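You operate a simulated robot arm through the tools that you are given. There is no shell and no other tool. Be economical: measure what you need, move in short steps, check, and stop when the job is done.

You run a simulated robot arm. Do the job below in one go: nothing can be reset, and whatever is moved stays where it is left.

Task
Set the orange rail to 23 and send the green carton through.
Fine: on the wide belt: loosen the black knob, slide, tighten it again, then start the belt once with the green button; the other carton and the wide belt's other controls stay; Mains and the red stop may end off.

The check looks at the end state, three seconds after you hand in, the way a careful person would. Anything else that was tipped, shoved, dropped, spilled or broken makes it a failure.

Robot
A 7-joint arm with a fingered hand on a trunk, on a base that drives. Base frame: it is fixed to the floor where the robot stands at the start and does not move with it; the origin is under the middle of the robot, x ahead of it, y to its left, z up. Readings come in mm, degrees, newtons and seconds.
Its first joint turns from -166.0 to 166.0 degrees. Places, roughly: black dial of the wide belt [400, -1100, 700]; black hand knob on the rail clamp [400, 0, 900]; black switch of the wide belt [400, -1300, 700]; blue button of the wide belt [300, -600, 900]; green button of the wide belt [300, -600, 900]; sliding orange rail [500, 0, 800]; white button of the wide belt [300, -700, 900]; wide belt detector [900, -700, 600]; wide white belt [900, -700, 800]. Payload 3.4 kg.
Tool frame: the origin (TCP) lies between the finger pads and is the grasp point; the fingertips stand 25 mm ahead of it; z points along the fingers, y is the line along which they close. The gripper opens to 88 mm. The gripper's body begins 29 mm behind the TCP. The gripper is a hand of 3 fingers: y runs from the thumb to the fingers, the wrist lies at [-13, -106, -174] in the tool frame.
Orientation is told as [roll, pitch, yaw] about the base's x, y, z axes, in that order, counted from this pose: with the fingers straight down and the wrist toward the robot, the tool's x, y and z point along [0, 1, 0], [1, 0, 0] and [0, 0, -1] of the base frame.

Tools
- The arm moves only by the tool servo_tool. Its argument "targets" is a list of rows, each a list of 2 entries, a list of its own where there are three numbers: the shift along the tool's x, y, z in mm, then the turn, a rotation vector about the tool's x, y, z in degrees. In form: [[[dx, dy, dz], [ax, ay, az]], ...]. A call has 1 to 20 rows; each row is the pose to reach, as a shift and turn from the pose commanded when the call began, along the tool's axes at that moment. Rows are played at 5 a second. More than 50 mm and 8.6 degrees between two rows, and nothing of the call is played. Where a pose cannot be reached the arm comes as near as it can. A force on the tool above 40 N (or 10 N above the force at the start of the call, whichever is more), or a blocked arm, ends the call early, and 0.2 s more pass. In this call time passes only in rows, and 0.2 s behind the last. The reply holds the time, the measured pose of the TCP, the force on the tool along the base axes, the opening and the grip force, in the units named above and with some noise, with the torque about the TCP (base axes, N m) and any sound that the robot's microphone picked up.
- Cameras (640 x 400 px; columns grow to the right, rows downward): "scene" is now at [2, 126.8, 1443.9]; the picture's right is [-0.52, -0.85, 0.00], its down [-0.65, 0.40, -0.65] and it looks along [0.55, -0.34, -0.76] (base axes); focal length 227 px, centre (320, 200). "wrist" rides on the gripper at [58, -85, -99] in the tool frame; the picture's right is [-0.67, 0.35, -0.66], its down [-0.69, -0.63, 0.37] and it looks along [-0.29, 0.69, 0.66] (tool axes); focal length 261 px, centre (320, 200). There is no depth. A picture from a camera that has moved, and an enlarged one, comes with that camera's place and axes in the base frame and with its lens. The place of the scene camera against the robot may be out by one fixed shift of up to 18 mm in any direction.
- capture(camera): a new picture of that camera. The clock stands still meanwhile.
- move_column(by): slides the trunk up (or, below 0, down) by that many mm; the arm and the scene camera ride with it, the base frame stays. It gives what a move gives, with no picture.
- base_move(legs): drives the robot by 1 to 6 legs, each [ahead, left, turn to the left] in mm, mm and degrees, along the robot's own axes; the way and the turn of a leg run together, so that a leg with both is an arc; at most 1500 mm and 180 degrees a leg. The arm and the cameras ride along, it lands a little off, and it stops where it bumps. It gives what a move gives.
- move_fingers(index, middle, thumb_bend, thumb_turn): sets how far each is bent, from 0 (flat) to 1 (curled in); at 0.3 the hand is open as for a grip, at 0.7 the pads meet at the TCP. One left out holds its place. A second passes; each finger stops where it meets its share of the squeeze, and holds until it gets a number again. It is the only way to open and close the hand. It gives what a move gives, with no picture; readings hold the bend of each and the force on the fingers (four entries, about 0 where the hand has none), thumb and palm. thumb_turn goes from beside the hand (0) to across from the fingers (1), as for a grip.
- turn_head(pan, tilt): turns the head with the scene camera to pan (to the left, within 155 degrees either way) and tilt (down, from -29 to 69), counted from straight ahead of the robot. It gives what a move gives.
- enlarge(camera, box): a new picture of the part [left, top, right, bottom] of that camera's present view, enlarged. The clock stands still meanwhile.
- job_done(): hands the job in; it is judged then, once.

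Go step by step. Nothing tells you exact positions but the pictures and the camera data: compare them with the known pose of the tool, close in by small moves and look again before you grip or let go. The budget is 120 turns and 98 pictures, counting those below and the enlarged ones. Unless the task says otherwise, let go and move clear before handing in, and close with one line.

The tools are called as name(argument=value, ...) on one line, values as JSON. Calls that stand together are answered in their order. servo_tool: Moves the arm, as the interface text tells. Its arguments: {"type":"object","properties":{"targets":{"type":"array"}},"required":["targets"]} The other tools are called the same way: move_column (by) slides the trunk up or down; move_fingers (index, middle, thumb_bend, thumb_turn) moves the fingers one by one; base_move (legs) drives the base; turn_head (pan, tilt) turns the head that bears the scene camera; capture (camera) takes a picture; enlarge (camera, box) takes an enlarged picture of a part of a camera's view; job_done () hands the job in.

At the start:

```text
t: 0.0
tcp_pos: [403.6, -157.5, 1100.1]
tcp_rot: [0.0, 0.0, 0.0]
force: [-0.9, 0.0, 0.0]
moment: [0.03, 0.0, -0.01]
gripper_width: 87.7
finger_force: 0.1
shape: jaw
bend: [0.3, 0.3, 0.3, 0.98]
finger forces: [0.1, 0.1, 0.0, 0.0, 0.0, 0.0]
trunk travel left (down, up): [-475.0, 115.0]
robot x, y, heading: [0.7, -0.1, 0.0]
head pan, tilt: [-31.4, 49.8]
```

scene: 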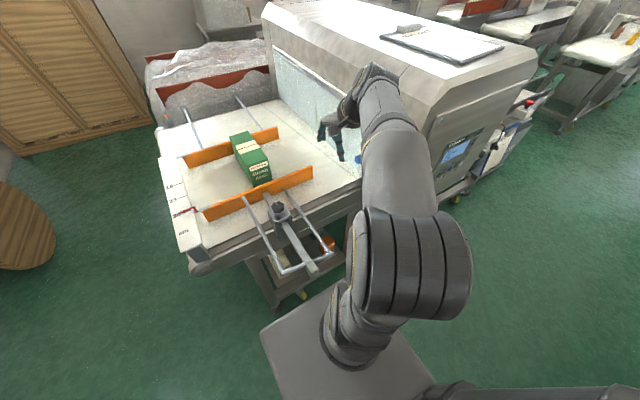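
wrist: 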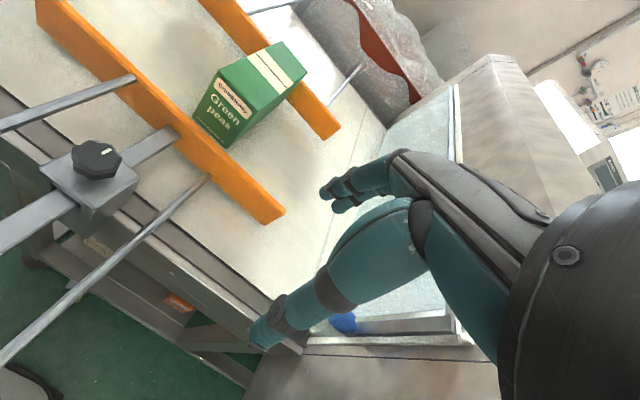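

I see a wide belt with two orange rails, the green carton between them, and a clamp with a black knob on the near rail. I'll look closer at the scale and clamp.

enlarge(camera="scene", box=[140, 110, 340, 290])

enlarge(camera="scene", box=[150, 170, 230, 250])

enlarge(camera="wrist", box=[0, 60, 320, 260])

```text
2.22 times, centred on (240, 200) of scene
camera zoom: at [2.0, 126.8, 1443.9], right [-0.52, -0.85, 0.0], down [-0.65, 0.4, -0.65], along [0.55, -0.34, -0.76], focal length 505 px, centre (498, 200)
```

zoom: 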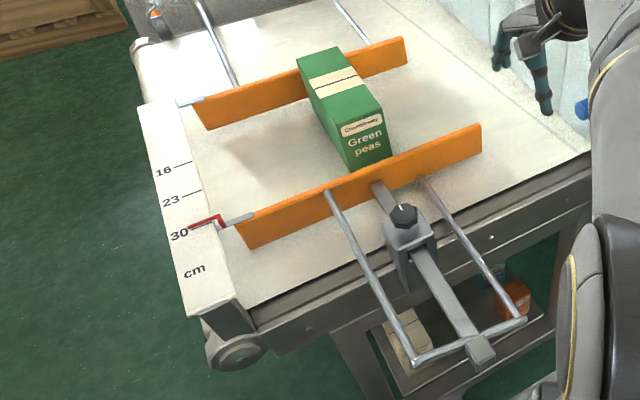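

```text
5.00 times, centred on (190, 210) of scene
camera zoom: at [2.0, 126.8, 1443.9], right [-0.52, -0.85, 0.0], down [-0.65, 0.4, -0.65], along [0.55, -0.34, -0.76], focal length 1136 px, centre (970, 150)
```

zoom: 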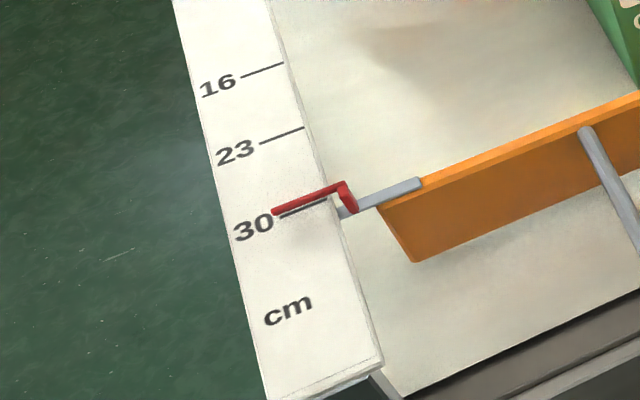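

```text
2.00 times, centred on (160, 160) of wrist
camera zoom: at [318.2, -99.8, 1199.4], right [0.35, -0.67, 0.66], down [-0.63, -0.69, -0.37], along [0.69, -0.29, -0.66], focal length 521 px, centre (640, 280)
```

zoom: 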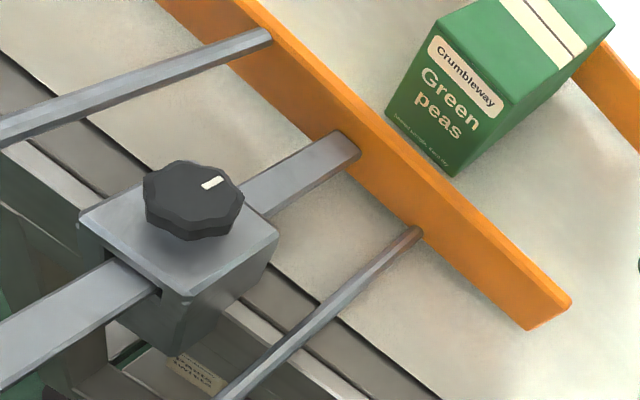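

The knob is near (451, 6, 885), the pointer is at 30, and the rail must go 70 mm in +x. Before moving, I'll look at the controls on the right.

turn_head(pan=-75, tilt=35)

capture(camera="scene")

```text
t: 1.1
tcp_pos: [403.2, -157.9, 1100.4]
tcp_rot: [0.2, 0.0, 0.0]
force: [-0.4, 0.2, -0.2]
moment: [0.01, 0.0, -0.02]
gripper_width: 87.5
finger_force: 0.0
shape: jaw
bend: [0.3, 0.3, 0.3, 0.98]
finger forces: [0.0, 0.0, 0.0, 0.0, 0.1, 0.1]
trunk travel left (down, up): [-475.0, 115.0]
robot x, y, heading: [-0.3, -4.3, -0.1]
head pan, tilt: [-75.0, 35.0]
```

```text
92 pictures are left
camera scene: at [-41.0, 82.0, 1465.4], right [-0.97, -0.26, 0.0], down [-0.15, 0.55, -0.82], along [0.21, -0.79, -0.57], focal length 227 px, centre (320, 200)
```

scene: 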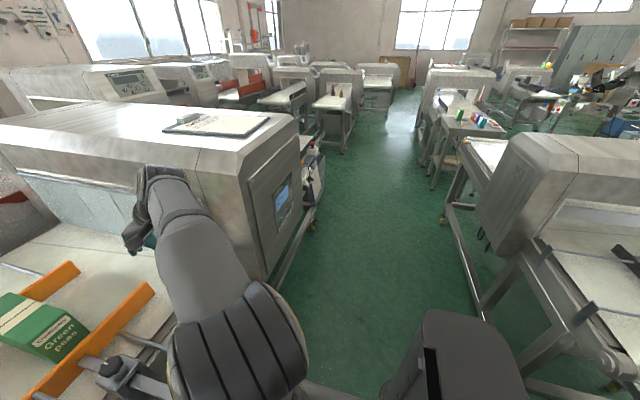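

The buttons are hidden from here. First I'll do the clamp: move the hand to about 110 mm above the knob and look.

servo_tool(targets=[[[40, 10, 0], [0, 0, 0]], [[80, 20, 0], [0, 0, 0]], [[120, 30, 20], [0, 0, 0]], [[150, 40, 50], [0, 0, 0]], [[164, 46, 90], [0, 0, 0]], [[164, 46, 100], [0, 0, 0]]])

turn_head(pan=-10, tilt=50)

capture(camera="wrist")

capture(camera="scene")

```text
t: 2.5
tcp_pos: [450.7, 5.7, 999.7]
tcp_rot: [0.0, 0.0, 0.0]
force: [-0.3, 0.5, 1.1]
moment: [-0.03, 0.02, 0.01]
gripper_width: 87.6
finger_force: 0.1
shape: jaw
bend: [0.3, 0.3, 0.3, 0.98]
finger forces: [0.0, 0.0, 0.0, 0.0, 0.0, 0.0]
trunk travel left (down, up): [-475.0, 115.0]
robot x, y, heading: [-0.6, 4.5, 0.1]
head pan, tilt: [-75.0, 35.0]
```

```text
t: 3.9
tcp_pos: [449.9, 5.8, 1001.8]
tcp_rot: [0.0, 0.0, 0.0]
force: [-0.1, -0.4, 1.3]
moment: [-0.02, -0.02, -0.02]
gripper_width: 88.0
finger_force: 0.1
shape: jaw
bend: [0.3, 0.3, 0.3, 0.98]
finger forces: [0.0, 0.0, 0.0, 0.0, 0.0, 0.0]
trunk travel left (down, up): [-475.0, 115.0]
robot x, y, heading: [1.6, 1.4, -0.1]
head pan, tilt: [-10.0, 50.0]
```

```text
91 pictures are left
camera wrist: at [364.7, 63.8, 1100.1], right [0.35, -0.67, 0.66], down [-0.63, -0.69, -0.37], along [0.69, -0.29, -0.66], focal length 261 px, centre (320, 200)
```

wrist: 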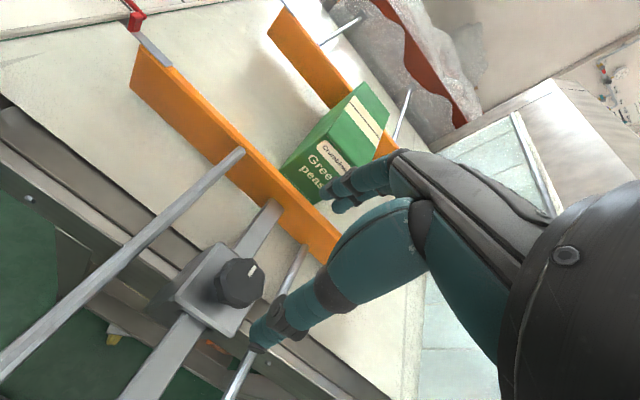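

```text
90 pictures are left
camera scene: at [12.0, 153.6, 1443.7], right [-0.17, -0.98, 0.0], down [-0.75, 0.13, -0.64], along [0.63, -0.11, -0.77], focal length 227 px, centre (320, 200)
```

scene: 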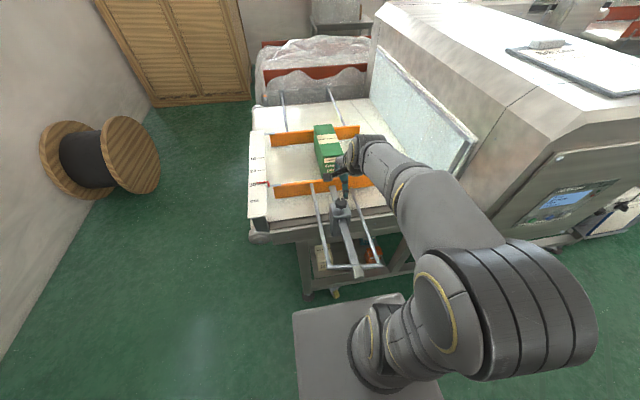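

The knob's top centre comes out at about (446, 2, 895). I'll descend around it with the open hand in steps and look.

servo_tool(targets=[[[-4, -4, 30], [0, 0, 0]], [[-4, -4, 55], [0, 0, 0]], [[-4, -4, 70], [0, 0, 0]], [[-4, -4, 80], [0, 0, 0]], [[-4, -4, 85], [0, 0, 0]]])

capture(camera="wrist")

enlarge(camera="scene", box=[300, 140, 400, 240])

```text
t: 5.1
tcp_pos: [445.6, 2.2, 914.9]
tcp_rot: [0.0, 0.0, 0.0]
force: [0.4, 0.2, 0.2]
moment: [0.0, 0.01, -0.03]
gripper_width: 87.8
finger_force: 0.1
shape: jaw
bend: [0.3, 0.3, 0.3, 0.98]
finger forces: [0.1, 0.0, 0.0, 0.1, 0.0, 0.1]
trunk travel left (down, up): [-475.0, 115.0]
robot x, y, heading: [-0.8, -2.2, 0.2]
head pan, tilt: [-10.0, 50.0]
```

```text
89 pictures are left
camera wrist: at [360.2, 59.9, 1014.4], right [0.35, -0.67, 0.66], down [-0.63, -0.69, -0.37], along [0.69, -0.29, -0.66], focal length 261 px, centre (320, 200)
```

wrist: 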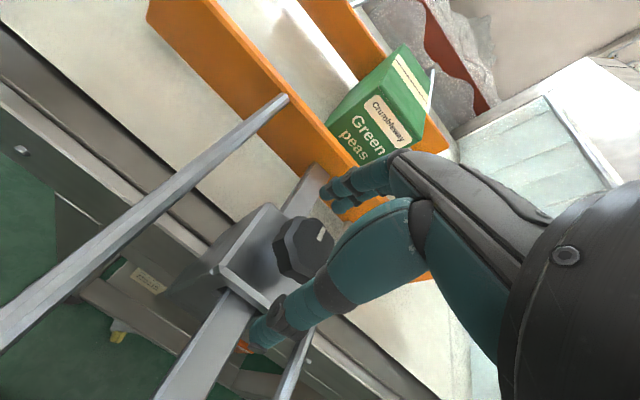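

```text
4.00 times, centred on (350, 190) of scene
camera zoom: at [12.0, 153.7, 1443.7], right [-0.17, -0.98, 0.0], down [-0.75, 0.13, -0.64], along [0.63, -0.11, -0.77], focal length 908 px, centre (200, 240)
```

zoom: 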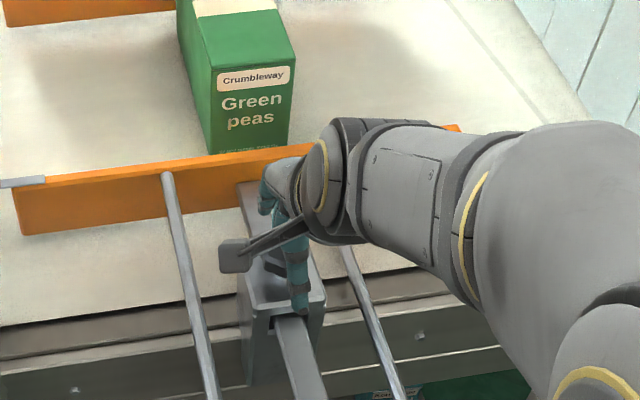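

The hand is centred about the knob, with fingertips at its top level. I'll lower in small steps with force watching.

servo_tool(targets=[[[0, 0, 4], [0, 0, 0]], [[0, 0, 8], [0, 0, 0]], [[0, 0, 12], [0, 0, 0]], [[0, 0, 15], [0, 0, 0]], [[0, 0, 18], [0, 0, 0]]])

enlarge(camera="wrist", box=[180, 130, 460, 380])

```text
t: 6.3
tcp_pos: [445.9, 2.0, 896.1]
tcp_rot: [0.1, 0.1, 0.0]
force: [0.7, -0.4, 0.7]
moment: [0.01, 0.01, -0.02]
gripper_width: 87.8
finger_force: 0.0
shape: jaw
bend: [0.3, 0.3, 0.3, 0.98]
finger forces: [0.0, 0.0, 0.0, 0.0, 0.0, 0.1]
trunk travel left (down, up): [-475.0, 115.0]
robot x, y, heading: [0.4, 0.1, 0.3]
head pan, tilt: [-10.0, 50.0]
```

```text
1.60 times, centred on (320, 255) of wrist
camera zoom: at [360.1, 60.4, 996.2], right [0.35, -0.67, 0.66], down [-0.63, -0.69, -0.37], along [0.69, -0.29, -0.66], focal length 417 px, centre (320, 112)
```

zoom: 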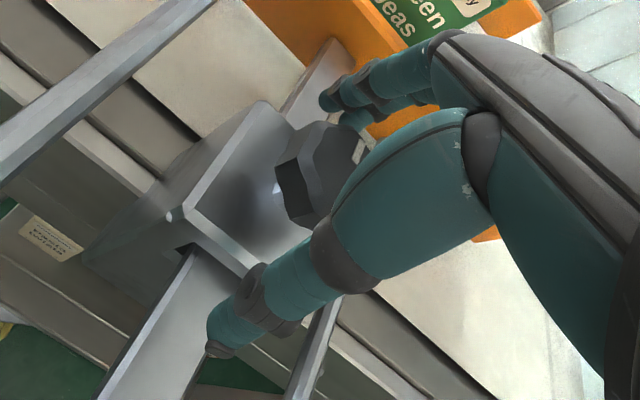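

Clearance is fine and the knob sits between thumb and fingers. Gripping it now.

move_fingers(index=0.7, middle=0.7, thumb_bend=0.7)

enlarge(camera="wrist", box=[180, 130, 460, 380])

```text
t: 7.3
tcp_pos: [446.9, 2.8, 899.5]
tcp_rot: [0.0, -0.5, 0.0]
force: [13.0, -0.8, 29.2]
moment: [-0.12, -0.96, 0.25]
gripper_width: 23.0
finger_force: 30.9
shape: fingers
bend: [0.6, 0.52, 0.6, 0.97]
finger forces: [15.4, 32.4, 0.0, 0.0, 14.5, 0.0]
trunk travel left (down, up): [-475.0, 115.0]
robot x, y, heading: [-1.5, 2.0, 0.3]
head pan, tilt: [-10.0, 50.0]
```

```text
1.60 times, centred on (320, 255) of wrist
camera zoom: at [360.8, 60.4, 998.2], right [0.34, -0.67, 0.66], down [-0.63, -0.69, -0.37], along [0.7, -0.29, -0.65], focal length 417 px, centre (320, 112)
```

zoom: 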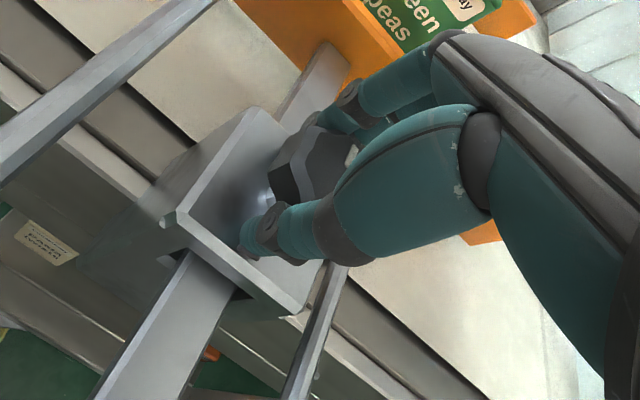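

The fingertips press on the block top (29 N up). I'll open, lift 12 mm, and grip again.

move_fingers(index=0.3, middle=0.3, thumb_bend=0.3)

servo_tool(targets=[[[0, 0, -6], [0, 0, 0]], [[0, 0, -12], [0, 0, 0]]])

move_fingers(index=0.7, middle=0.7, thumb_bend=0.7)

enlarge(camera="wrist", box=[180, 130, 460, 380])

```text
t: 8.3
tcp_pos: [442.7, 2.0, 898.5]
tcp_rot: [-0.1, 0.0, 0.0]
force: [-6.9, 3.8, 28.5]
moment: [0.38, -0.53, 0.19]
gripper_width: 58.7
finger_force: 14.4
shape: fingers
bend: [0.73, 0.3, 0.3, 0.98]
finger forces: [28.5, 0.0, 0.0, 0.1, 0.0, 0.0]
trunk travel left (down, up): [-475.0, 115.0]
robot x, y, heading: [-1.5, 0.1, -0.0]
head pan, tilt: [-10.0, 50.0]
```

```text
t: 8.9
tcp_pos: [445.6, 1.6, 907.8]
tcp_rot: [-0.1, 0.1, -0.1]
force: [0.0, 0.2, 0.0]
moment: [-0.01, -0.01, 0.01]
gripper_width: 84.4
finger_force: 0.0
shape: fingers
bend: [0.3, 0.3, 0.3, 0.98]
finger forces: [0.0, 0.1, 0.1, 0.0, 0.0, 0.0]
trunk travel left (down, up): [-475.0, 115.0]
robot x, y, heading: [0.3, -4.2, 0.1]
head pan, tilt: [-10.0, 50.0]
```

```text
t: 9.9
tcp_pos: [448.6, 1.7, 909.6]
tcp_rot: [0.0, 0.0, 0.0]
force: [6.8, -0.9, -4.2]
moment: [0.0, -0.11, 0.05]
gripper_width: 27.6
finger_force: 12.6
shape: fingers
bend: [0.57, 0.61, 0.58, 0.97]
finger forces: [9.0, 6.3, 0.1, 0.1, 9.8, 0.0]
trunk travel left (down, up): [-475.0, 115.0]
robot x, y, heading: [2.0, 0.0, -0.2]
head pan, tilt: [-10.0, 50.0]
```

```text
1.60 times, centred on (320, 255) of wrist
camera zoom: at [361.3, 60.1, 1008.2], right [0.35, -0.67, 0.66], down [-0.63, -0.69, -0.37], along [0.69, -0.29, -0.66], focal length 417 px, centre (320, 112)
```

zoom: 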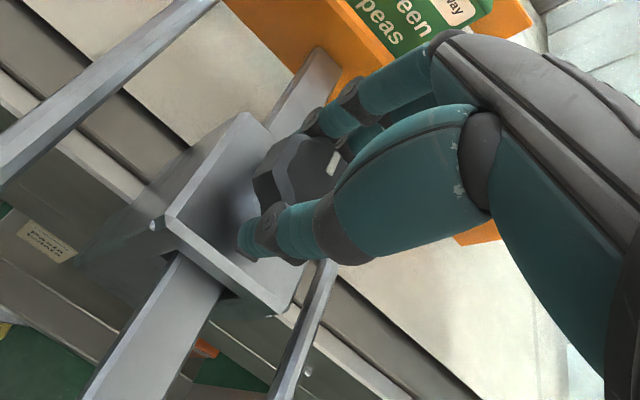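

The knob is gripped cleanly. I'll turn it counter-clockwise (seen from above), which is a negative turn about tool z.

servo_tool(targets=[[[0, 0, 0], [0, 0, -6]], [[0, 0, 0], [0, 0, -12]], [[0, 0, 0], [0, 0, -18]], [[0, 0, 0], [0, 0, -24]], [[0, 0, 0], [0, 0, -30]], [[0, 0, 0], [0, 0, -36]], [[0, 0, 0], [0, 0, -42]]])

capture(camera="wrist")

```text
t: 11.5
tcp_pos: [446.3, 1.6, 908.4]
tcp_rot: [0.0, 0.0, 42.1]
force: [8.4, -1.8, -4.4]
moment: [-0.08, -0.12, -0.1]
gripper_width: 26.4
finger_force: 13.1
shape: fingers
bend: [0.57, 0.62, 0.6, 0.96]
finger forces: [7.1, 9.8, 0.0, 0.0, 9.6, 0.0]
trunk travel left (down, up): [-475.0, 115.0]
robot x, y, heading: [-5.9, -1.3, 0.1]
head pan, tilt: [-10.0, 50.0]
```

```text
84 pictures are left
camera wrist: at [344.3, -11.8, 1008.1], right [0.71, -0.26, 0.65], down [-0.01, -0.93, -0.37], along [0.71, 0.25, -0.66], focal length 261 px, centre (320, 200)
```

wrist: 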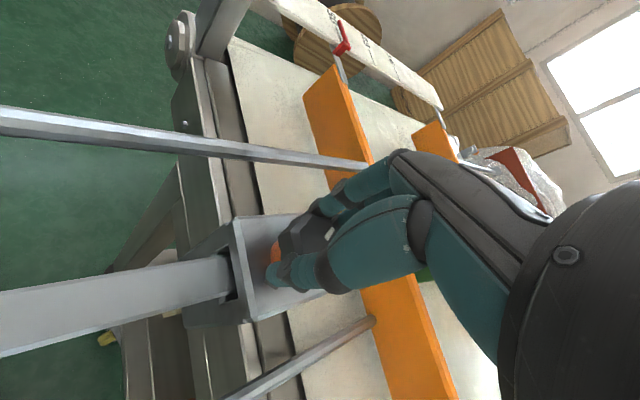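

The white mark moved with the hand, so the knob is turning. I'll continue another 48 degrees.

servo_tool(targets=[[[0, 0, 0], [0, 0, -6]], [[0, 0, 0], [0, 0, -12]], [[0, 0, 0], [0, 0, -18]], [[0, 0, 0], [0, 0, -24]], [[0, 0, 0], [0, 0, -30]], [[0, 0, 0], [0, 0, -36]], [[0, 0, 0], [0, 0, -42]], [[0, 0, 0], [0, 0, -48]]])

capture(camera="wrist")

```text
t: 13.3
tcp_pos: [446.3, 2.0, 908.2]
tcp_rot: [0.1, 0.1, 90.0]
force: [6.4, 3.7, -4.9]
moment: [-0.02, -0.09, -0.05]
gripper_width: 26.3
finger_force: 13.7
shape: fingers
bend: [0.57, 0.63, 0.6, 0.95]
finger forces: [7.0, 9.9, 0.0, 0.0, 10.4, 0.1]
trunk travel left (down, up): [-475.0, 115.0]
robot x, y, heading: [-2.1, -2.6, 0.0]
head pan, tilt: [-10.0, 50.0]
```

```text
83 pictures are left
camera wrist: at [388.1, -82.3, 1007.9], right [0.67, 0.35, 0.65], down [0.69, -0.63, -0.37], along [0.28, 0.69, -0.66], focal length 261 px, centre (320, 200)
```

wrist: 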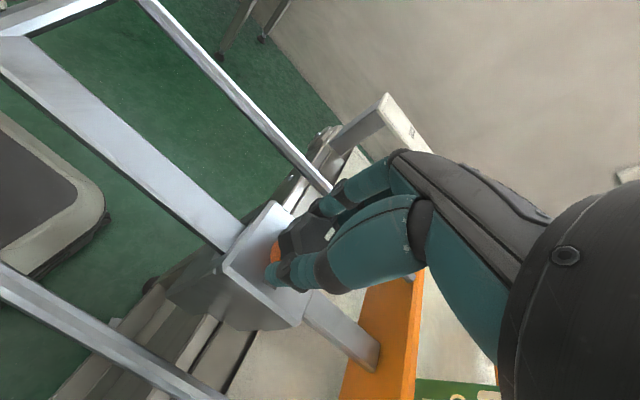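

The knob has turned 90 degrees. An orange patch shows under it; I'll look closer.

enlarge(camera="wrist", box=[200, 180, 400, 320])

```text
2.86 times, centred on (300, 250) of wrist
camera zoom: at [388.1, -82.3, 1007.9], right [0.67, 0.35, 0.65], down [0.69, -0.63, -0.37], along [0.28, 0.69, -0.66], focal length 745 px, centre (377, 57)
```

zoom: 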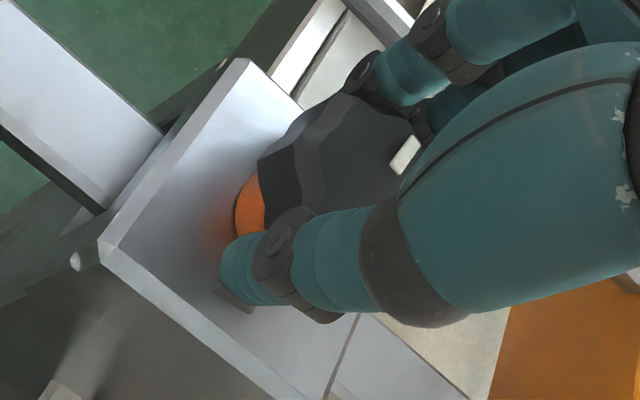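

An orange collar is now exposed beneath the knob, so the clamp appears loose. I'll let go, lift, and look at the bar between the block and its near end, which I plan to grip and slide.

move_fingers(index=0.3, middle=0.3, thumb_bend=0.3)

servo_tool(targets=[[[0, 0, -15], [0, 0, 0]], [[0, 0, -35], [0, 0, 0]], [[0, 0, -70], [0, 0, 0]], [[0, 0, -100], [0, 0, 0]]])

capture(camera="wrist")

enlarge(camera="scene", box=[230, 110, 430, 310])

```text
t: 14.3
tcp_pos: [444.6, 2.5, 908.5]
tcp_rot: [0.0, 0.0, 90.0]
force: [0.0, 1.0, 0.0]
moment: [0.02, -0.02, 0.01]
gripper_width: 84.4
finger_force: 0.1
shape: fingers
bend: [0.3, 0.3, 0.3, 0.97]
finger forces: [0.0, 0.0, 0.0, 0.1, 0.0, 0.0]
trunk travel left (down, up): [-475.0, 115.0]
robot x, y, heading: [0.0, -0.9, 0.0]
head pan, tilt: [-10.0, 50.0]
```

```text
t: 15.3
tcp_pos: [446.6, 3.1, 1009.1]
tcp_rot: [0.0, 0.0, 89.9]
force: [-0.2, 0.5, 0.1]
moment: [0.0, 0.01, -0.01]
gripper_width: 84.4
finger_force: 0.2
shape: fingers
bend: [0.3, 0.3, 0.3, 0.97]
finger forces: [0.0, 0.0, 0.1, 0.1, 0.0, 0.1]
trunk travel left (down, up): [-475.0, 115.0]
robot x, y, heading: [1.9, -0.5, -0.1]
head pan, tilt: [-10.0, 50.0]
```

```text
81 pictures are left
camera wrist: at [387.6, -82.1, 1109.2], right [0.67, 0.35, 0.66], down [0.69, -0.63, -0.37], along [0.28, 0.69, -0.66], focal length 261 px, centre (320, 200)
```

wrist: 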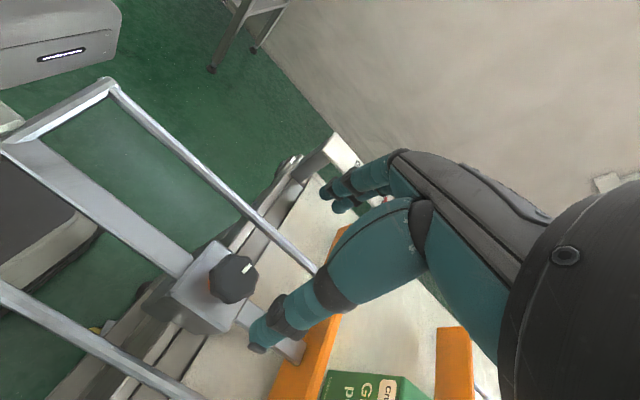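

```text
2.00 times, centred on (330, 210) of scene
camera zoom: at [11.9, 153.7, 1443.6], right [-0.17, -0.98, 0.0], down [-0.75, 0.13, -0.64], along [0.63, -0.11, -0.77], focal length 454 px, centre (300, 180)
```

zoom: 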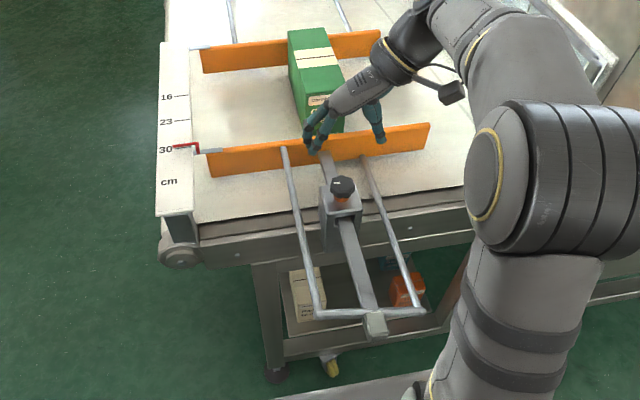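

The bar is about 30 mm wide, near y=3 with top z≈834, and guide rods lie at about ±70 mm. I'll go to above x=315 and look before gripping.

servo_tool(targets=[[[40, 0, 0], [0, 0, 0]], [[80, 0, 0], [0, 0, 0]], [[120, 0, 0], [0, 0, 0]], [[131, 0, 20], [0, 0, 0]], [[131, 0, 50], [0, 0, 0]], [[131, 0, 90], [0, 0, 0]], [[131, 0, 120], [0, 0, 0]]])

capture(camera="wrist")

capture(camera="scene")

```text
t: 16.9
tcp_pos: [314.1, 0.7, 889.4]
tcp_rot: [0.0, -0.1, 90.0]
force: [0.1, 1.3, -0.2]
moment: [-0.01, 0.0, 0.02]
gripper_width: 84.4
finger_force: 0.1
shape: fingers
bend: [0.3, 0.3, 0.3, 0.97]
finger forces: [0.0, 0.0, 0.0, 0.0, 0.0, 0.0]
trunk travel left (down, up): [-475.0, 115.0]
robot x, y, heading: [0.9, 0.8, 0.1]
head pan, tilt: [-10.0, 50.0]
```

```text
79 pictures are left
camera wrist: at [255.9, -83.6, 988.6], right [0.67, 0.35, 0.66], down [0.69, -0.63, -0.37], along [0.29, 0.69, -0.66], focal length 261 px, centre (320, 200)
```

wrist: 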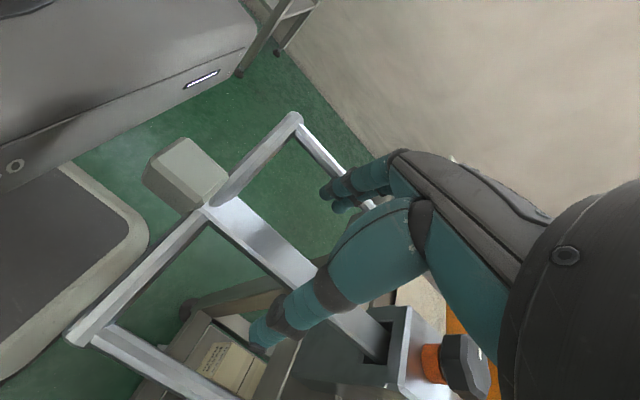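

```text
78 pictures are left
camera scene: at [12.2, 153.6, 1443.7], right [-0.17, -0.98, 0.0], down [-0.75, 0.13, -0.64], along [0.63, -0.11, -0.77], focal length 227 px, centre (320, 200)
```

scene: 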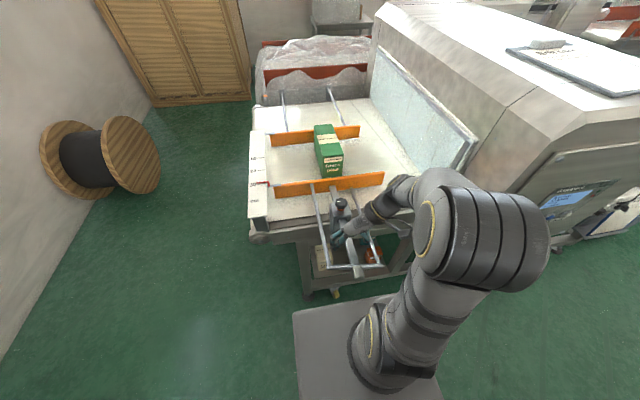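

The hand straddles the bar line. Lowering to the bar in small steps.

servo_tool(targets=[[[0, 2, 15], [0, 0, 0]], [[0, 2, 25], [0, 0, 0]], [[0, 2, 35], [0, 0, 0]], [[0, 2, 42], [0, 0, 0]], [[0, 2, 48], [0, 0, 0]]])

capture(camera="wrist")

enlarge(camera="scene", box=[290, 170, 410, 290])

```text
t: 18.1
tcp_pos: [314.6, 3.2, 841.3]
tcp_rot: [-0.1, 0.0, 90.0]
force: [-0.4, 0.3, -0.2]
moment: [0.01, 0.02, -0.01]
gripper_width: 84.3
finger_force: 0.1
shape: fingers
bend: [0.3, 0.3, 0.3, 0.97]
finger forces: [0.0, 0.0, 0.1, 0.0, 0.0, 0.1]
trunk travel left (down, up): [-475.0, 115.0]
robot x, y, heading: [-1.0, 1.2, -0.3]
head pan, tilt: [-10.0, 50.0]
```

```text
77 pictures are left
camera wrist: at [256.2, -81.0, 940.1], right [0.67, 0.35, 0.66], down [0.69, -0.63, -0.37], along [0.29, 0.69, -0.66], focal length 261 px, centre (320, 200)
```

wrist: 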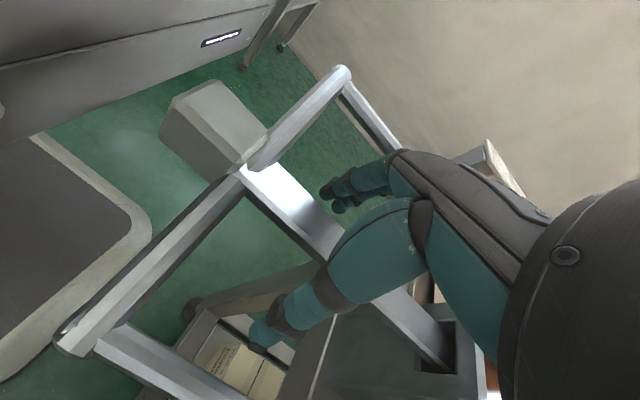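

```text
3.33 times, centred on (350, 230) of scene
camera zoom: at [12.0, 153.6, 1443.7], right [-0.17, -0.98, 0.0], down [-0.75, 0.13, -0.64], along [0.63, -0.11, -0.77], focal length 757 px, centre (220, 100)
```

zoom: 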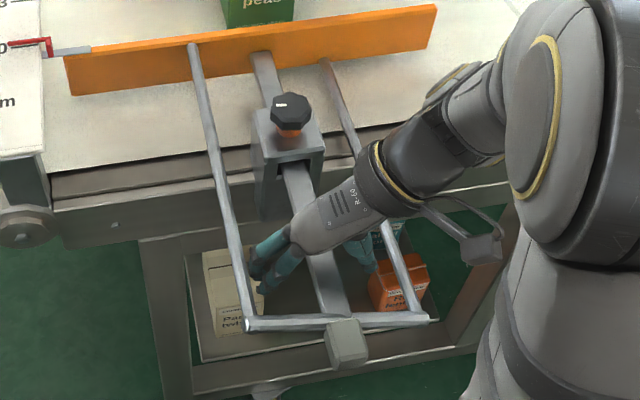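

The TCP projects right onto the bar. Closing on it.

move_fingers(index=0.7, middle=0.7, thumb_bend=0.7)

capture(camera="wrist")

```text
t: 19.1
tcp_pos: [314.3, 3.0, 841.4]
tcp_rot: [0.0, 0.0, 90.1]
force: [0.1, -5.7, -3.2]
moment: [0.03, -0.03, 0.06]
gripper_width: 5.8
finger_force: 4.1
shape: fingers
bend: [0.69, 0.7, 0.65, 0.97]
finger forces: [0.7, 0.0, 0.0, 0.1, 6.9, 0.0]
trunk travel left (down, up): [-475.0, 115.0]
robot x, y, heading: [-2.1, -4.4, 0.1]
head pan, tilt: [-10.0, 50.0]
```

```text
75 pictures are left
camera wrist: at [256.4, -81.7, 940.1], right [0.67, 0.35, 0.66], down [0.69, -0.63, -0.37], along [0.29, 0.69, -0.66], focal length 261 px, centre (320, 200)
```

wrist: 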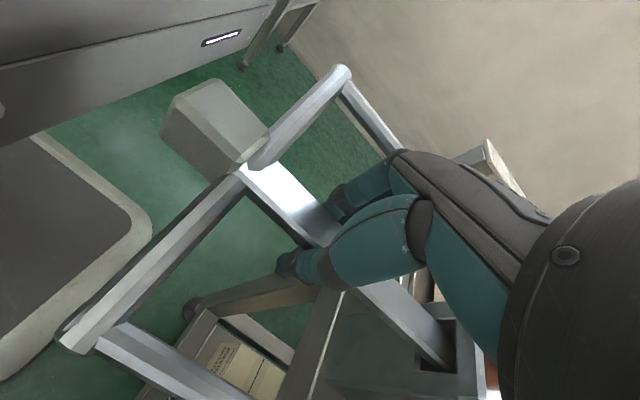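

The fingers closed nearly fully, so the bar may be wrapped rather than pinched. Checking from the scene camera.

enlarge(camera="scene", box=[320, 215, 390, 285])

enlarge(camera="wrist", box=[230, 130, 430, 310])

```text
5.71 times, centred on (355, 250) of scene
camera zoom: at [12.2, 152.7, 1443.7], right [-0.17, -0.98, 0.0], down [-0.75, 0.13, -0.64], along [0.63, -0.11, -0.77], focal length 1298 px, centre (120, -86)
```

zoom: 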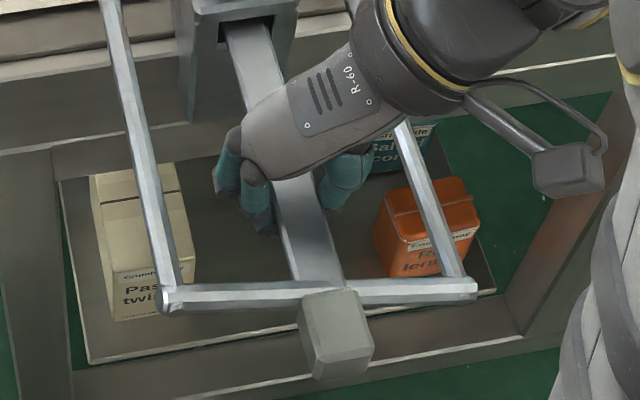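

```text
2.22 times, centred on (330, 220) of wrist
camera zoom: at [256.4, -81.7, 940.1], right [0.67, 0.35, 0.66], down [0.69, -0.63, -0.37], along [0.29, 0.69, -0.66], focal length 579 px, centre (298, 156)
```

zoom: 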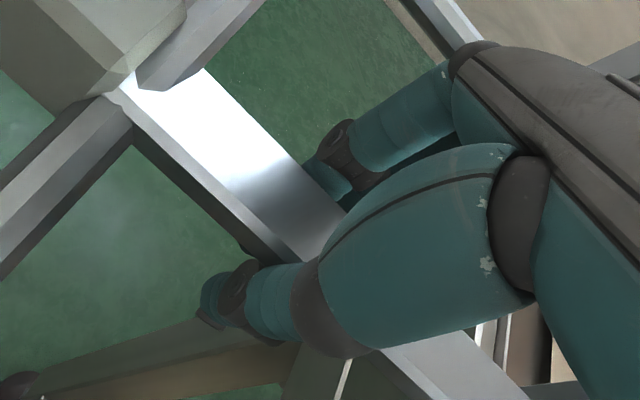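

The bar sits too high in the hand, near the finger roots. I'll open, raise 12 mm and pinch again.

move_fingers(index=0.3, middle=0.3, thumb_bend=0.3)

servo_tool(targets=[[[0, 0, -6], [0, 0, 0]], [[0, 0, -12], [0, 0, 0]]])

move_fingers(index=0.7, middle=0.7, thumb_bend=0.7)

enlarge(camera="wrist", box=[230, 130, 430, 310])

```text
t: 20.1
tcp_pos: [314.1, 2.5, 841.4]
tcp_rot: [-0.1, 0.1, 90.0]
force: [-0.4, -0.5, -0.5]
moment: [0.04, -0.01, -0.02]
gripper_width: 84.3
finger_force: 0.0
shape: fingers
bend: [0.3, 0.3, 0.3, 0.97]
finger forces: [0.0, 0.1, 0.0, 0.0, 0.0, 0.1]
trunk travel left (down, up): [-475.0, 115.0]
robot x, y, heading: [-1.6, 2.0, -0.0]
head pan, tilt: [-10.0, 50.0]
```

```text
t: 20.7
tcp_pos: [314.3, 3.8, 852.6]
tcp_rot: [0.0, 0.0, 90.1]
force: [0.6, 0.7, -0.1]
moment: [0.04, 0.0, -0.01]
gripper_width: 84.5
finger_force: 0.0
shape: fingers
bend: [0.3, 0.3, 0.3, 0.97]
finger forces: [0.0, 0.0, 0.0, 0.1, 0.0, 0.1]
trunk travel left (down, up): [-475.0, 115.0]
robot x, y, heading: [-1.6, 4.4, 0.4]
head pan, tilt: [-10.0, 50.0]
```

```text
t: 21.7
tcp_pos: [315.1, 3.5, 854.2]
tcp_rot: [0.0, -0.1, 90.0]
force: [0.7, -2.8, -3.4]
moment: [-0.03, 0.01, 0.03]
gripper_width: 12.5
finger_force: 5.4
shape: fingers
bend: [0.66, 0.68, 0.63, 0.97]
finger forces: [3.0, 1.2, 0.0, 0.0, 7.3, 0.0]
trunk travel left (down, up): [-475.0, 115.0]
robot x, y, heading: [0.7, 1.6, 0.1]
head pan, tilt: [-10.0, 50.0]
```

```text
2.22 times, centred on (330, 220) of wrist
camera zoom: at [256.6, -81.3, 952.1], right [0.67, 0.35, 0.66], down [0.69, -0.63, -0.37], along [0.29, 0.69, -0.66], focal length 579 px, centre (298, 156)
```

zoom: 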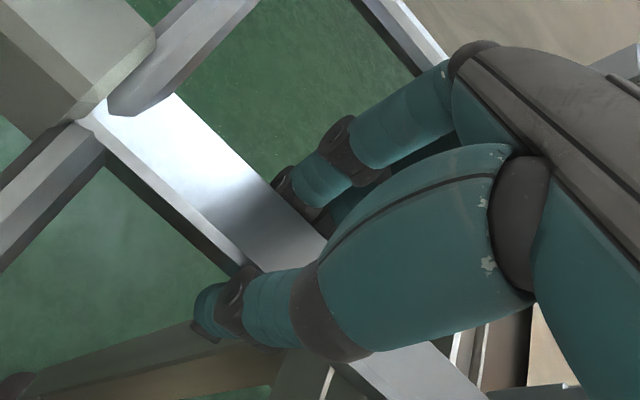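

The contact is better but light. I'll squeeze further and try a 15 mm slide toward the belt.

move_fingers(index=0.85, middle=0.85, thumb_bend=0.85)

servo_tool(targets=[[[-5, 0, 0], [0, 0, 0]], [[-10, 0, 0], [0, 0, 0]], [[-15, 0, 0], [0, 0, 0]]])

enlarge(camera="scene", box=[240, 110, 400, 290])

```text
t: 22.6
tcp_pos: [315.9, 1.9, 852.0]
tcp_rot: [0.3, 0.2, 90.1]
force: [2.9, -1.3, -31.7]
moment: [-0.17, -0.08, 0.14]
gripper_width: 6.6
finger_force: 28.9
shape: fingers
bend: [0.75, 0.73, 0.67, 0.97]
finger forces: [16.5, 15.8, 0.1, 0.0, 24.9, 0.0]
trunk travel left (down, up): [-475.0, 115.0]
robot x, y, heading: [0.9, -0.5, -0.1]
head pan, tilt: [-10.0, 50.0]
stopped: the force on the tool passed its limit (the readings are from after the stop); the commanded pose is now the measured one
```

```text
t: 23.6
tcp_pos: [329.9, 2.8, 849.4]
tcp_rot: [0.4, 0.2, 90.0]
force: [1.5, -0.6, -31.9]
moment: [-0.14, -0.04, 0.19]
gripper_width: 6.6
finger_force: 27.6
shape: fingers
bend: [0.75, 0.73, 0.67, 0.97]
finger forces: [15.9, 15.8, 0.0, 0.1, 24.2, 0.1]
trunk travel left (down, up): [-475.0, 115.0]
robot x, y, heading: [3.7, 0.5, -0.0]
head pan, tilt: [-10.0, 50.0]
stopped in row 3: the force on the tool passed its limit (the readings are from after the stop); the commanded pose is now the measured one
```

```text
2.22 times, centred on (320, 200) of scene
camera zoom: at [14.3, 153.5, 1443.8], right [-0.17, -0.98, 0.0], down [-0.76, 0.13, -0.64], along [0.63, -0.11, -0.77], focal length 505 px, centre (320, 200)
```

zoom: 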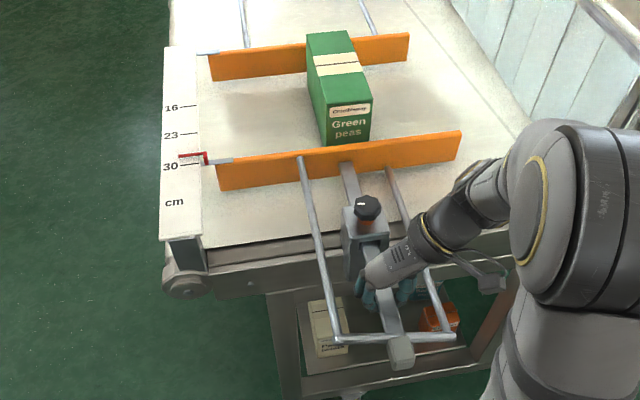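

The rail moves with the hand, pointer now above 30. Continuing the slide in short steps.

servo_tool(targets=[[[-5, 0, 1], [0, 0, 0]], [[-10, 0, 1], [0, 0, 0]], [[-15, 0, 1], [0, 0, 0]], [[-20, 0, 1], [0, 0, 0]], [[-25, 0, 1], [0, 0, 0]], [[-30, 0, 1], [0, 0, 0]]])

enlarge(camera="scene", box=[240, 110, 400, 290])

```text
t: 25.0
tcp_pos: [359.9, 3.4, 850.0]
tcp_rot: [0.2, 0.1, 90.0]
force: [-1.6, -1.0, -30.6]
moment: [-0.17, 0.0, 0.17]
gripper_width: 6.4
finger_force: 26.8
shape: fingers
bend: [0.75, 0.73, 0.67, 0.97]
finger forces: [15.0, 15.5, 0.0, 0.0, 23.5, 0.0]
trunk travel left (down, up): [-475.0, 115.0]
robot x, y, heading: [0.5, -1.1, -0.1]
head pan, tilt: [-10.0, 50.0]
```

```text
2.22 times, centred on (320, 200) of scene
camera zoom: at [13.7, 153.4, 1443.6], right [-0.17, -0.98, 0.0], down [-0.76, 0.13, -0.64], along [0.63, -0.11, -0.77], focal length 505 px, centre (320, 200)
```

zoom: 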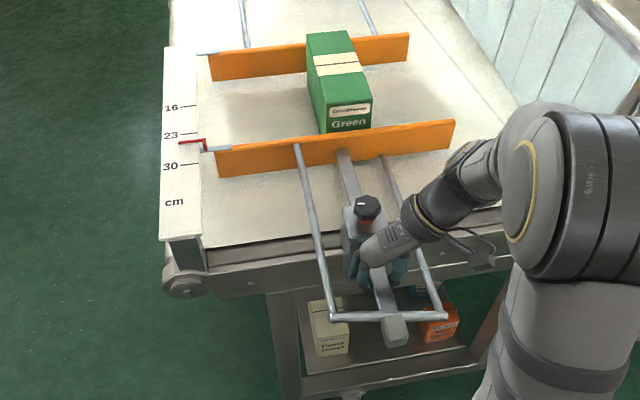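

The pointer is about two thirds of the way. I'll move 15 mm more and read the scale closely.

servo_tool(targets=[[[-5, 0, 0], [0, 0, 0]], [[-10, 0, 0], [0, 0, 0]], [[-15, 0, 0], [0, 0, 0]]])

enlarge(camera="scene", box=[240, 140, 290, 200])

capture(camera="wrist")

```text
t: 25.8
tcp_pos: [375.8, 2.7, 850.2]
tcp_rot: [0.1, 0.1, 90.0]
force: [-2.1, -3.5, -30.5]
moment: [-0.17, 0.05, 0.2]
gripper_width: 6.2
finger_force: 26.7
shape: fingers
bend: [0.75, 0.73, 0.67, 0.97]
finger forces: [14.8, 15.3, 0.0, 0.0, 23.9, 0.0]
trunk travel left (down, up): [-475.0, 115.0]
robot x, y, heading: [0.6, -4.7, -0.0]
head pan, tilt: [-10.0, 50.0]
```

```text
6.67 times, centred on (265, 170) of scene
camera zoom: at [13.9, 153.2, 1443.6], right [-0.17, -0.98, 0.0], down [-0.76, 0.13, -0.64], along [0.63, -0.11, -0.77], focal length 1514 px, centre (687, 400)
```

zoom: 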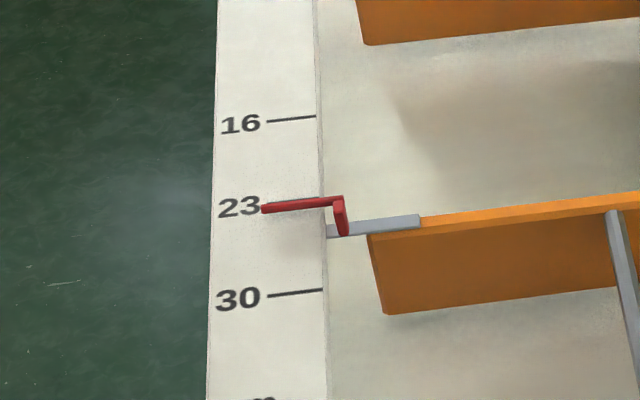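

```text
68 pictures are left
camera wrist: at [317.4, -81.4, 950.0], right [0.67, 0.35, 0.65], down [0.68, -0.63, -0.37], along [0.28, 0.69, -0.66], focal length 261 px, centre (320, 200)
```

wrist: 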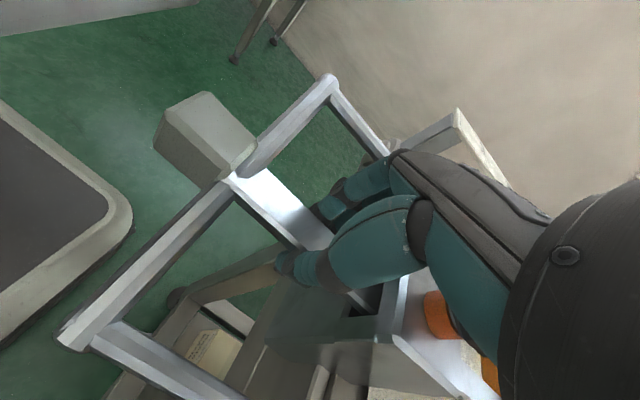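

The pointer looks near 23, but it stands above the scale, so there is parallax. I'll release the bar, lift, and view the scale from another position to measure that.

move_fingers(index=0.3, middle=0.3, thumb_bend=0.3)

servo_tool(targets=[[[0, 0, -20], [0, 0, 0]], [[0, 0, -50], [0, 0, 0]], [[0, 0, -90], [0, 0, 0]], [[0, 0, -130], [0, 0, 0]], [[-20, 30, -170], [0, 0, 0]], [[-60, 60, -190], [0, 0, 0]], [[-95, 90, -210], [0, 0, 0]], [[-125, 117, -240], [0, 0, 0]], [[-125, 117, -250], [0, 0, 0]]])

capture(camera="wrist")

enlarge(camera="scene", box=[240, 140, 290, 200])

```text
t: 26.8
tcp_pos: [374.7, 3.8, 850.3]
tcp_rot: [0.3, 0.1, 90.1]
force: [0.0, 0.4, 0.1]
moment: [0.01, -0.01, 0.01]
gripper_width: 84.4
finger_force: 0.0
shape: fingers
bend: [0.3, 0.3, 0.3, 0.97]
finger forces: [0.0, 0.1, 0.1, 0.1, 0.0, 0.0]
trunk travel left (down, up): [-475.0, 115.0]
robot x, y, heading: [-1.1, -0.9, -0.1]
head pan, tilt: [-10.0, 50.0]
```

```text
refused: row 5 steps farther than a row can; nothing moved
```

```text
67 pictures are left
camera wrist: at [316.1, -81.1, 950.7], right [0.67, 0.35, 0.65], down [0.68, -0.63, -0.37], along [0.28, 0.69, -0.66], focal length 261 px, centre (320, 200)
```

wrist: 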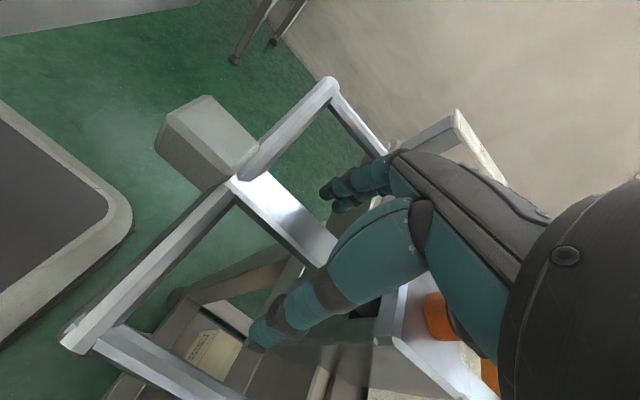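

```text
6.67 times, centred on (265, 170) of scene
camera zoom: at [12.0, 153.6, 1443.7], right [-0.17, -0.98, 0.0], down [-0.75, 0.13, -0.64], along [0.63, -0.11, -0.77], focal length 1514 px, centre (687, 400)
```

zoom: 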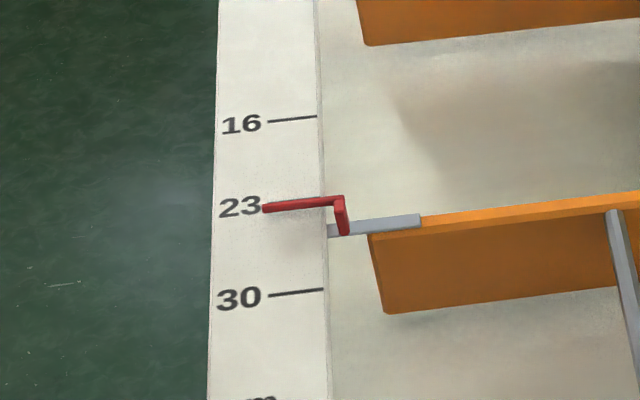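

One row was too long; replaying the move in shorter steps.

servo_tool(targets=[[[0, 0, -20], [0, 0, 0]], [[0, 0, -50], [0, 0, 0]], [[0, 0, -90], [0, 0, 0]], [[0, 0, -130], [0, 0, 0]], [[-15, 15, -165], [0, 0, 0]], [[-40, 40, -185], [0, 0, 0]], [[-65, 65, -205], [0, 0, 0]], [[-90, 90, -225], [0, 0, 0]], [[-115, 110, -240], [0, 0, 0]], [[-125, 117, -250], [0, 0, 0]]])

capture(camera="wrist")

```text
t: 29.0
tcp_pos: [499.8, 120.5, 1100.1]
tcp_rot: [0.2, 0.1, 90.1]
force: [0.7, 0.4, 0.1]
moment: [0.01, 0.01, 0.01]
gripper_width: 84.4
finger_force: 0.1
shape: fingers
bend: [0.3, 0.3, 0.3, 0.97]
finger forces: [0.0, 0.1, 0.0, 0.1, 0.0, 0.0]
trunk travel left (down, up): [-475.0, 115.0]
robot x, y, heading: [-0.7, 3.3, 0.0]
head pan, tilt: [-10.0, 50.0]
```

```text
65 pictures are left
camera wrist: at [441.8, 36.5, 1199.5], right [0.67, 0.35, 0.65], down [0.68, -0.63, -0.37], along [0.28, 0.69, -0.66], focal length 261 px, centre (320, 200)
```

wrist: 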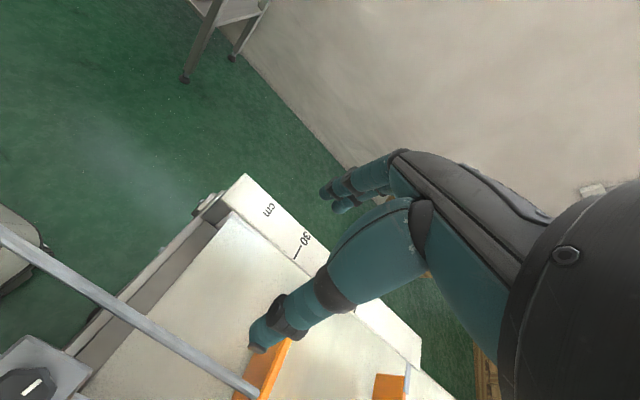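

The hand hides the 23 mark. I'll move the camera 110 mm further along x.

servo_tool(targets=[[[-40, 0, 0], [0, 0, 0]], [[-80, 0, 0], [0, 0, 0]], [[-110, 0, 0], [0, 0, 0]], [[-110, 0, 0], [0, 0, 0]]])

capture(camera="wrist")

```text
t: 30.0
tcp_pos: [560.0, 120.0, 1079.5]
tcp_rot: [0.1, 0.1, 90.0]
force: [0.1, 1.1, -1.2]
moment: [-0.04, 0.02, 0.02]
gripper_width: 84.3
finger_force: 0.1
shape: fingers
bend: [0.3, 0.3, 0.3, 0.97]
finger forces: [0.1, 0.1, 0.0, 0.0, 0.0, 0.1]
out of reach, approached as far as the arm can: row 2, 3, 4
trunk travel left (down, up): [-475.0, 115.0]
robot x, y, heading: [-1.2, 3.4, 0.1]
head pan, tilt: [-10.0, 50.0]
```

```text
64 pictures are left
camera wrist: at [502.9, 35.5, 1179.2], right [0.67, 0.35, 0.65], down [0.68, -0.63, -0.37], along [0.28, 0.69, -0.66], focal length 261 px, centre (320, 200)
```

wrist: 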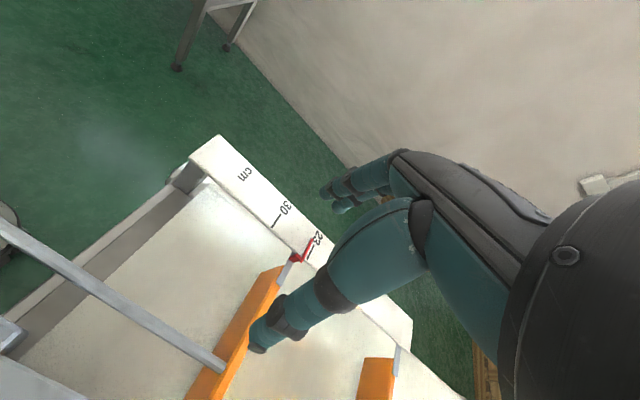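

enlarge(camera="wrist", box=[255, 185, 345, 275])

```text
4.44 times, centred on (300, 230) of wrist
camera zoom: at [502.9, 35.5, 1179.2], right [0.67, 0.35, 0.65], down [0.68, -0.63, -0.37], along [0.28, 0.69, -0.66], focal length 1158 px, centre (409, 67)
```

zoom: 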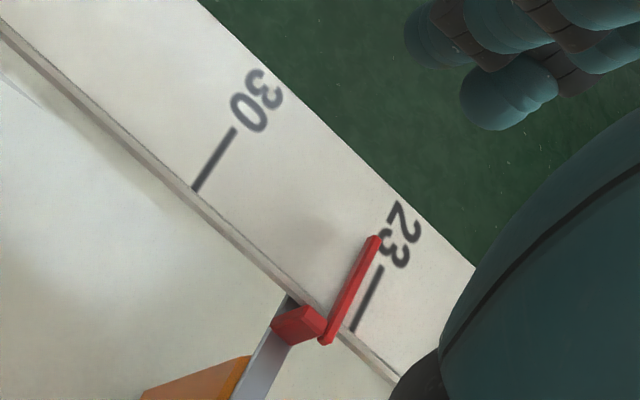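

Combining both views: the pointer stands about 6 mm above the scale and truly reads about 24.0, so ~10 mm more is needed. I'll go back over the bar.

servo_tool(targets=[[[40, -20, 0], [0, 0, 0]], [[80, -40, 0], [0, 0, 0]], [[120, -65, 0], [0, 0, 0]], [[160, -90, 0], [0, 0, 0]], [[198, -116, 20], [0, 0, 0]], [[198, -116, 60], [0, 0, 0]], [[198, -116, 100], [0, 0, 0]]])

```text
refused: row 5 steps farther than a row can; nothing moved
```

servo_tool(targets=[[[40, -20, 0], [0, 0, 0]], [[80, -40, 0], [0, 0, 0]], [[120, -65, 0], [0, 0, 0]], [[160, -90, 0], [0, 0, 0]], [[198, -116, 10], [0, 0, 0]], [[198, -116, 50], [0, 0, 0]], [[198, -116, 90], [0, 0, 0]]])

```text
t: 31.6
tcp_pos: [361.9, 4.7, 989.2]
tcp_rot: [0.3, 0.0, 90.0]
force: [-0.8, 0.3, 0.5]
moment: [0.01, 0.01, 0.03]
gripper_width: 84.6
finger_force: 0.1
shape: fingers
bend: [0.3, 0.3, 0.3, 0.97]
finger forces: [0.1, 0.0, 0.1, 0.1, 0.0, 0.1]
trunk travel left (down, up): [-475.0, 115.0]
robot x, y, heading: [-1.3, -1.0, -0.1]
head pan, tilt: [-10.0, 50.0]
```

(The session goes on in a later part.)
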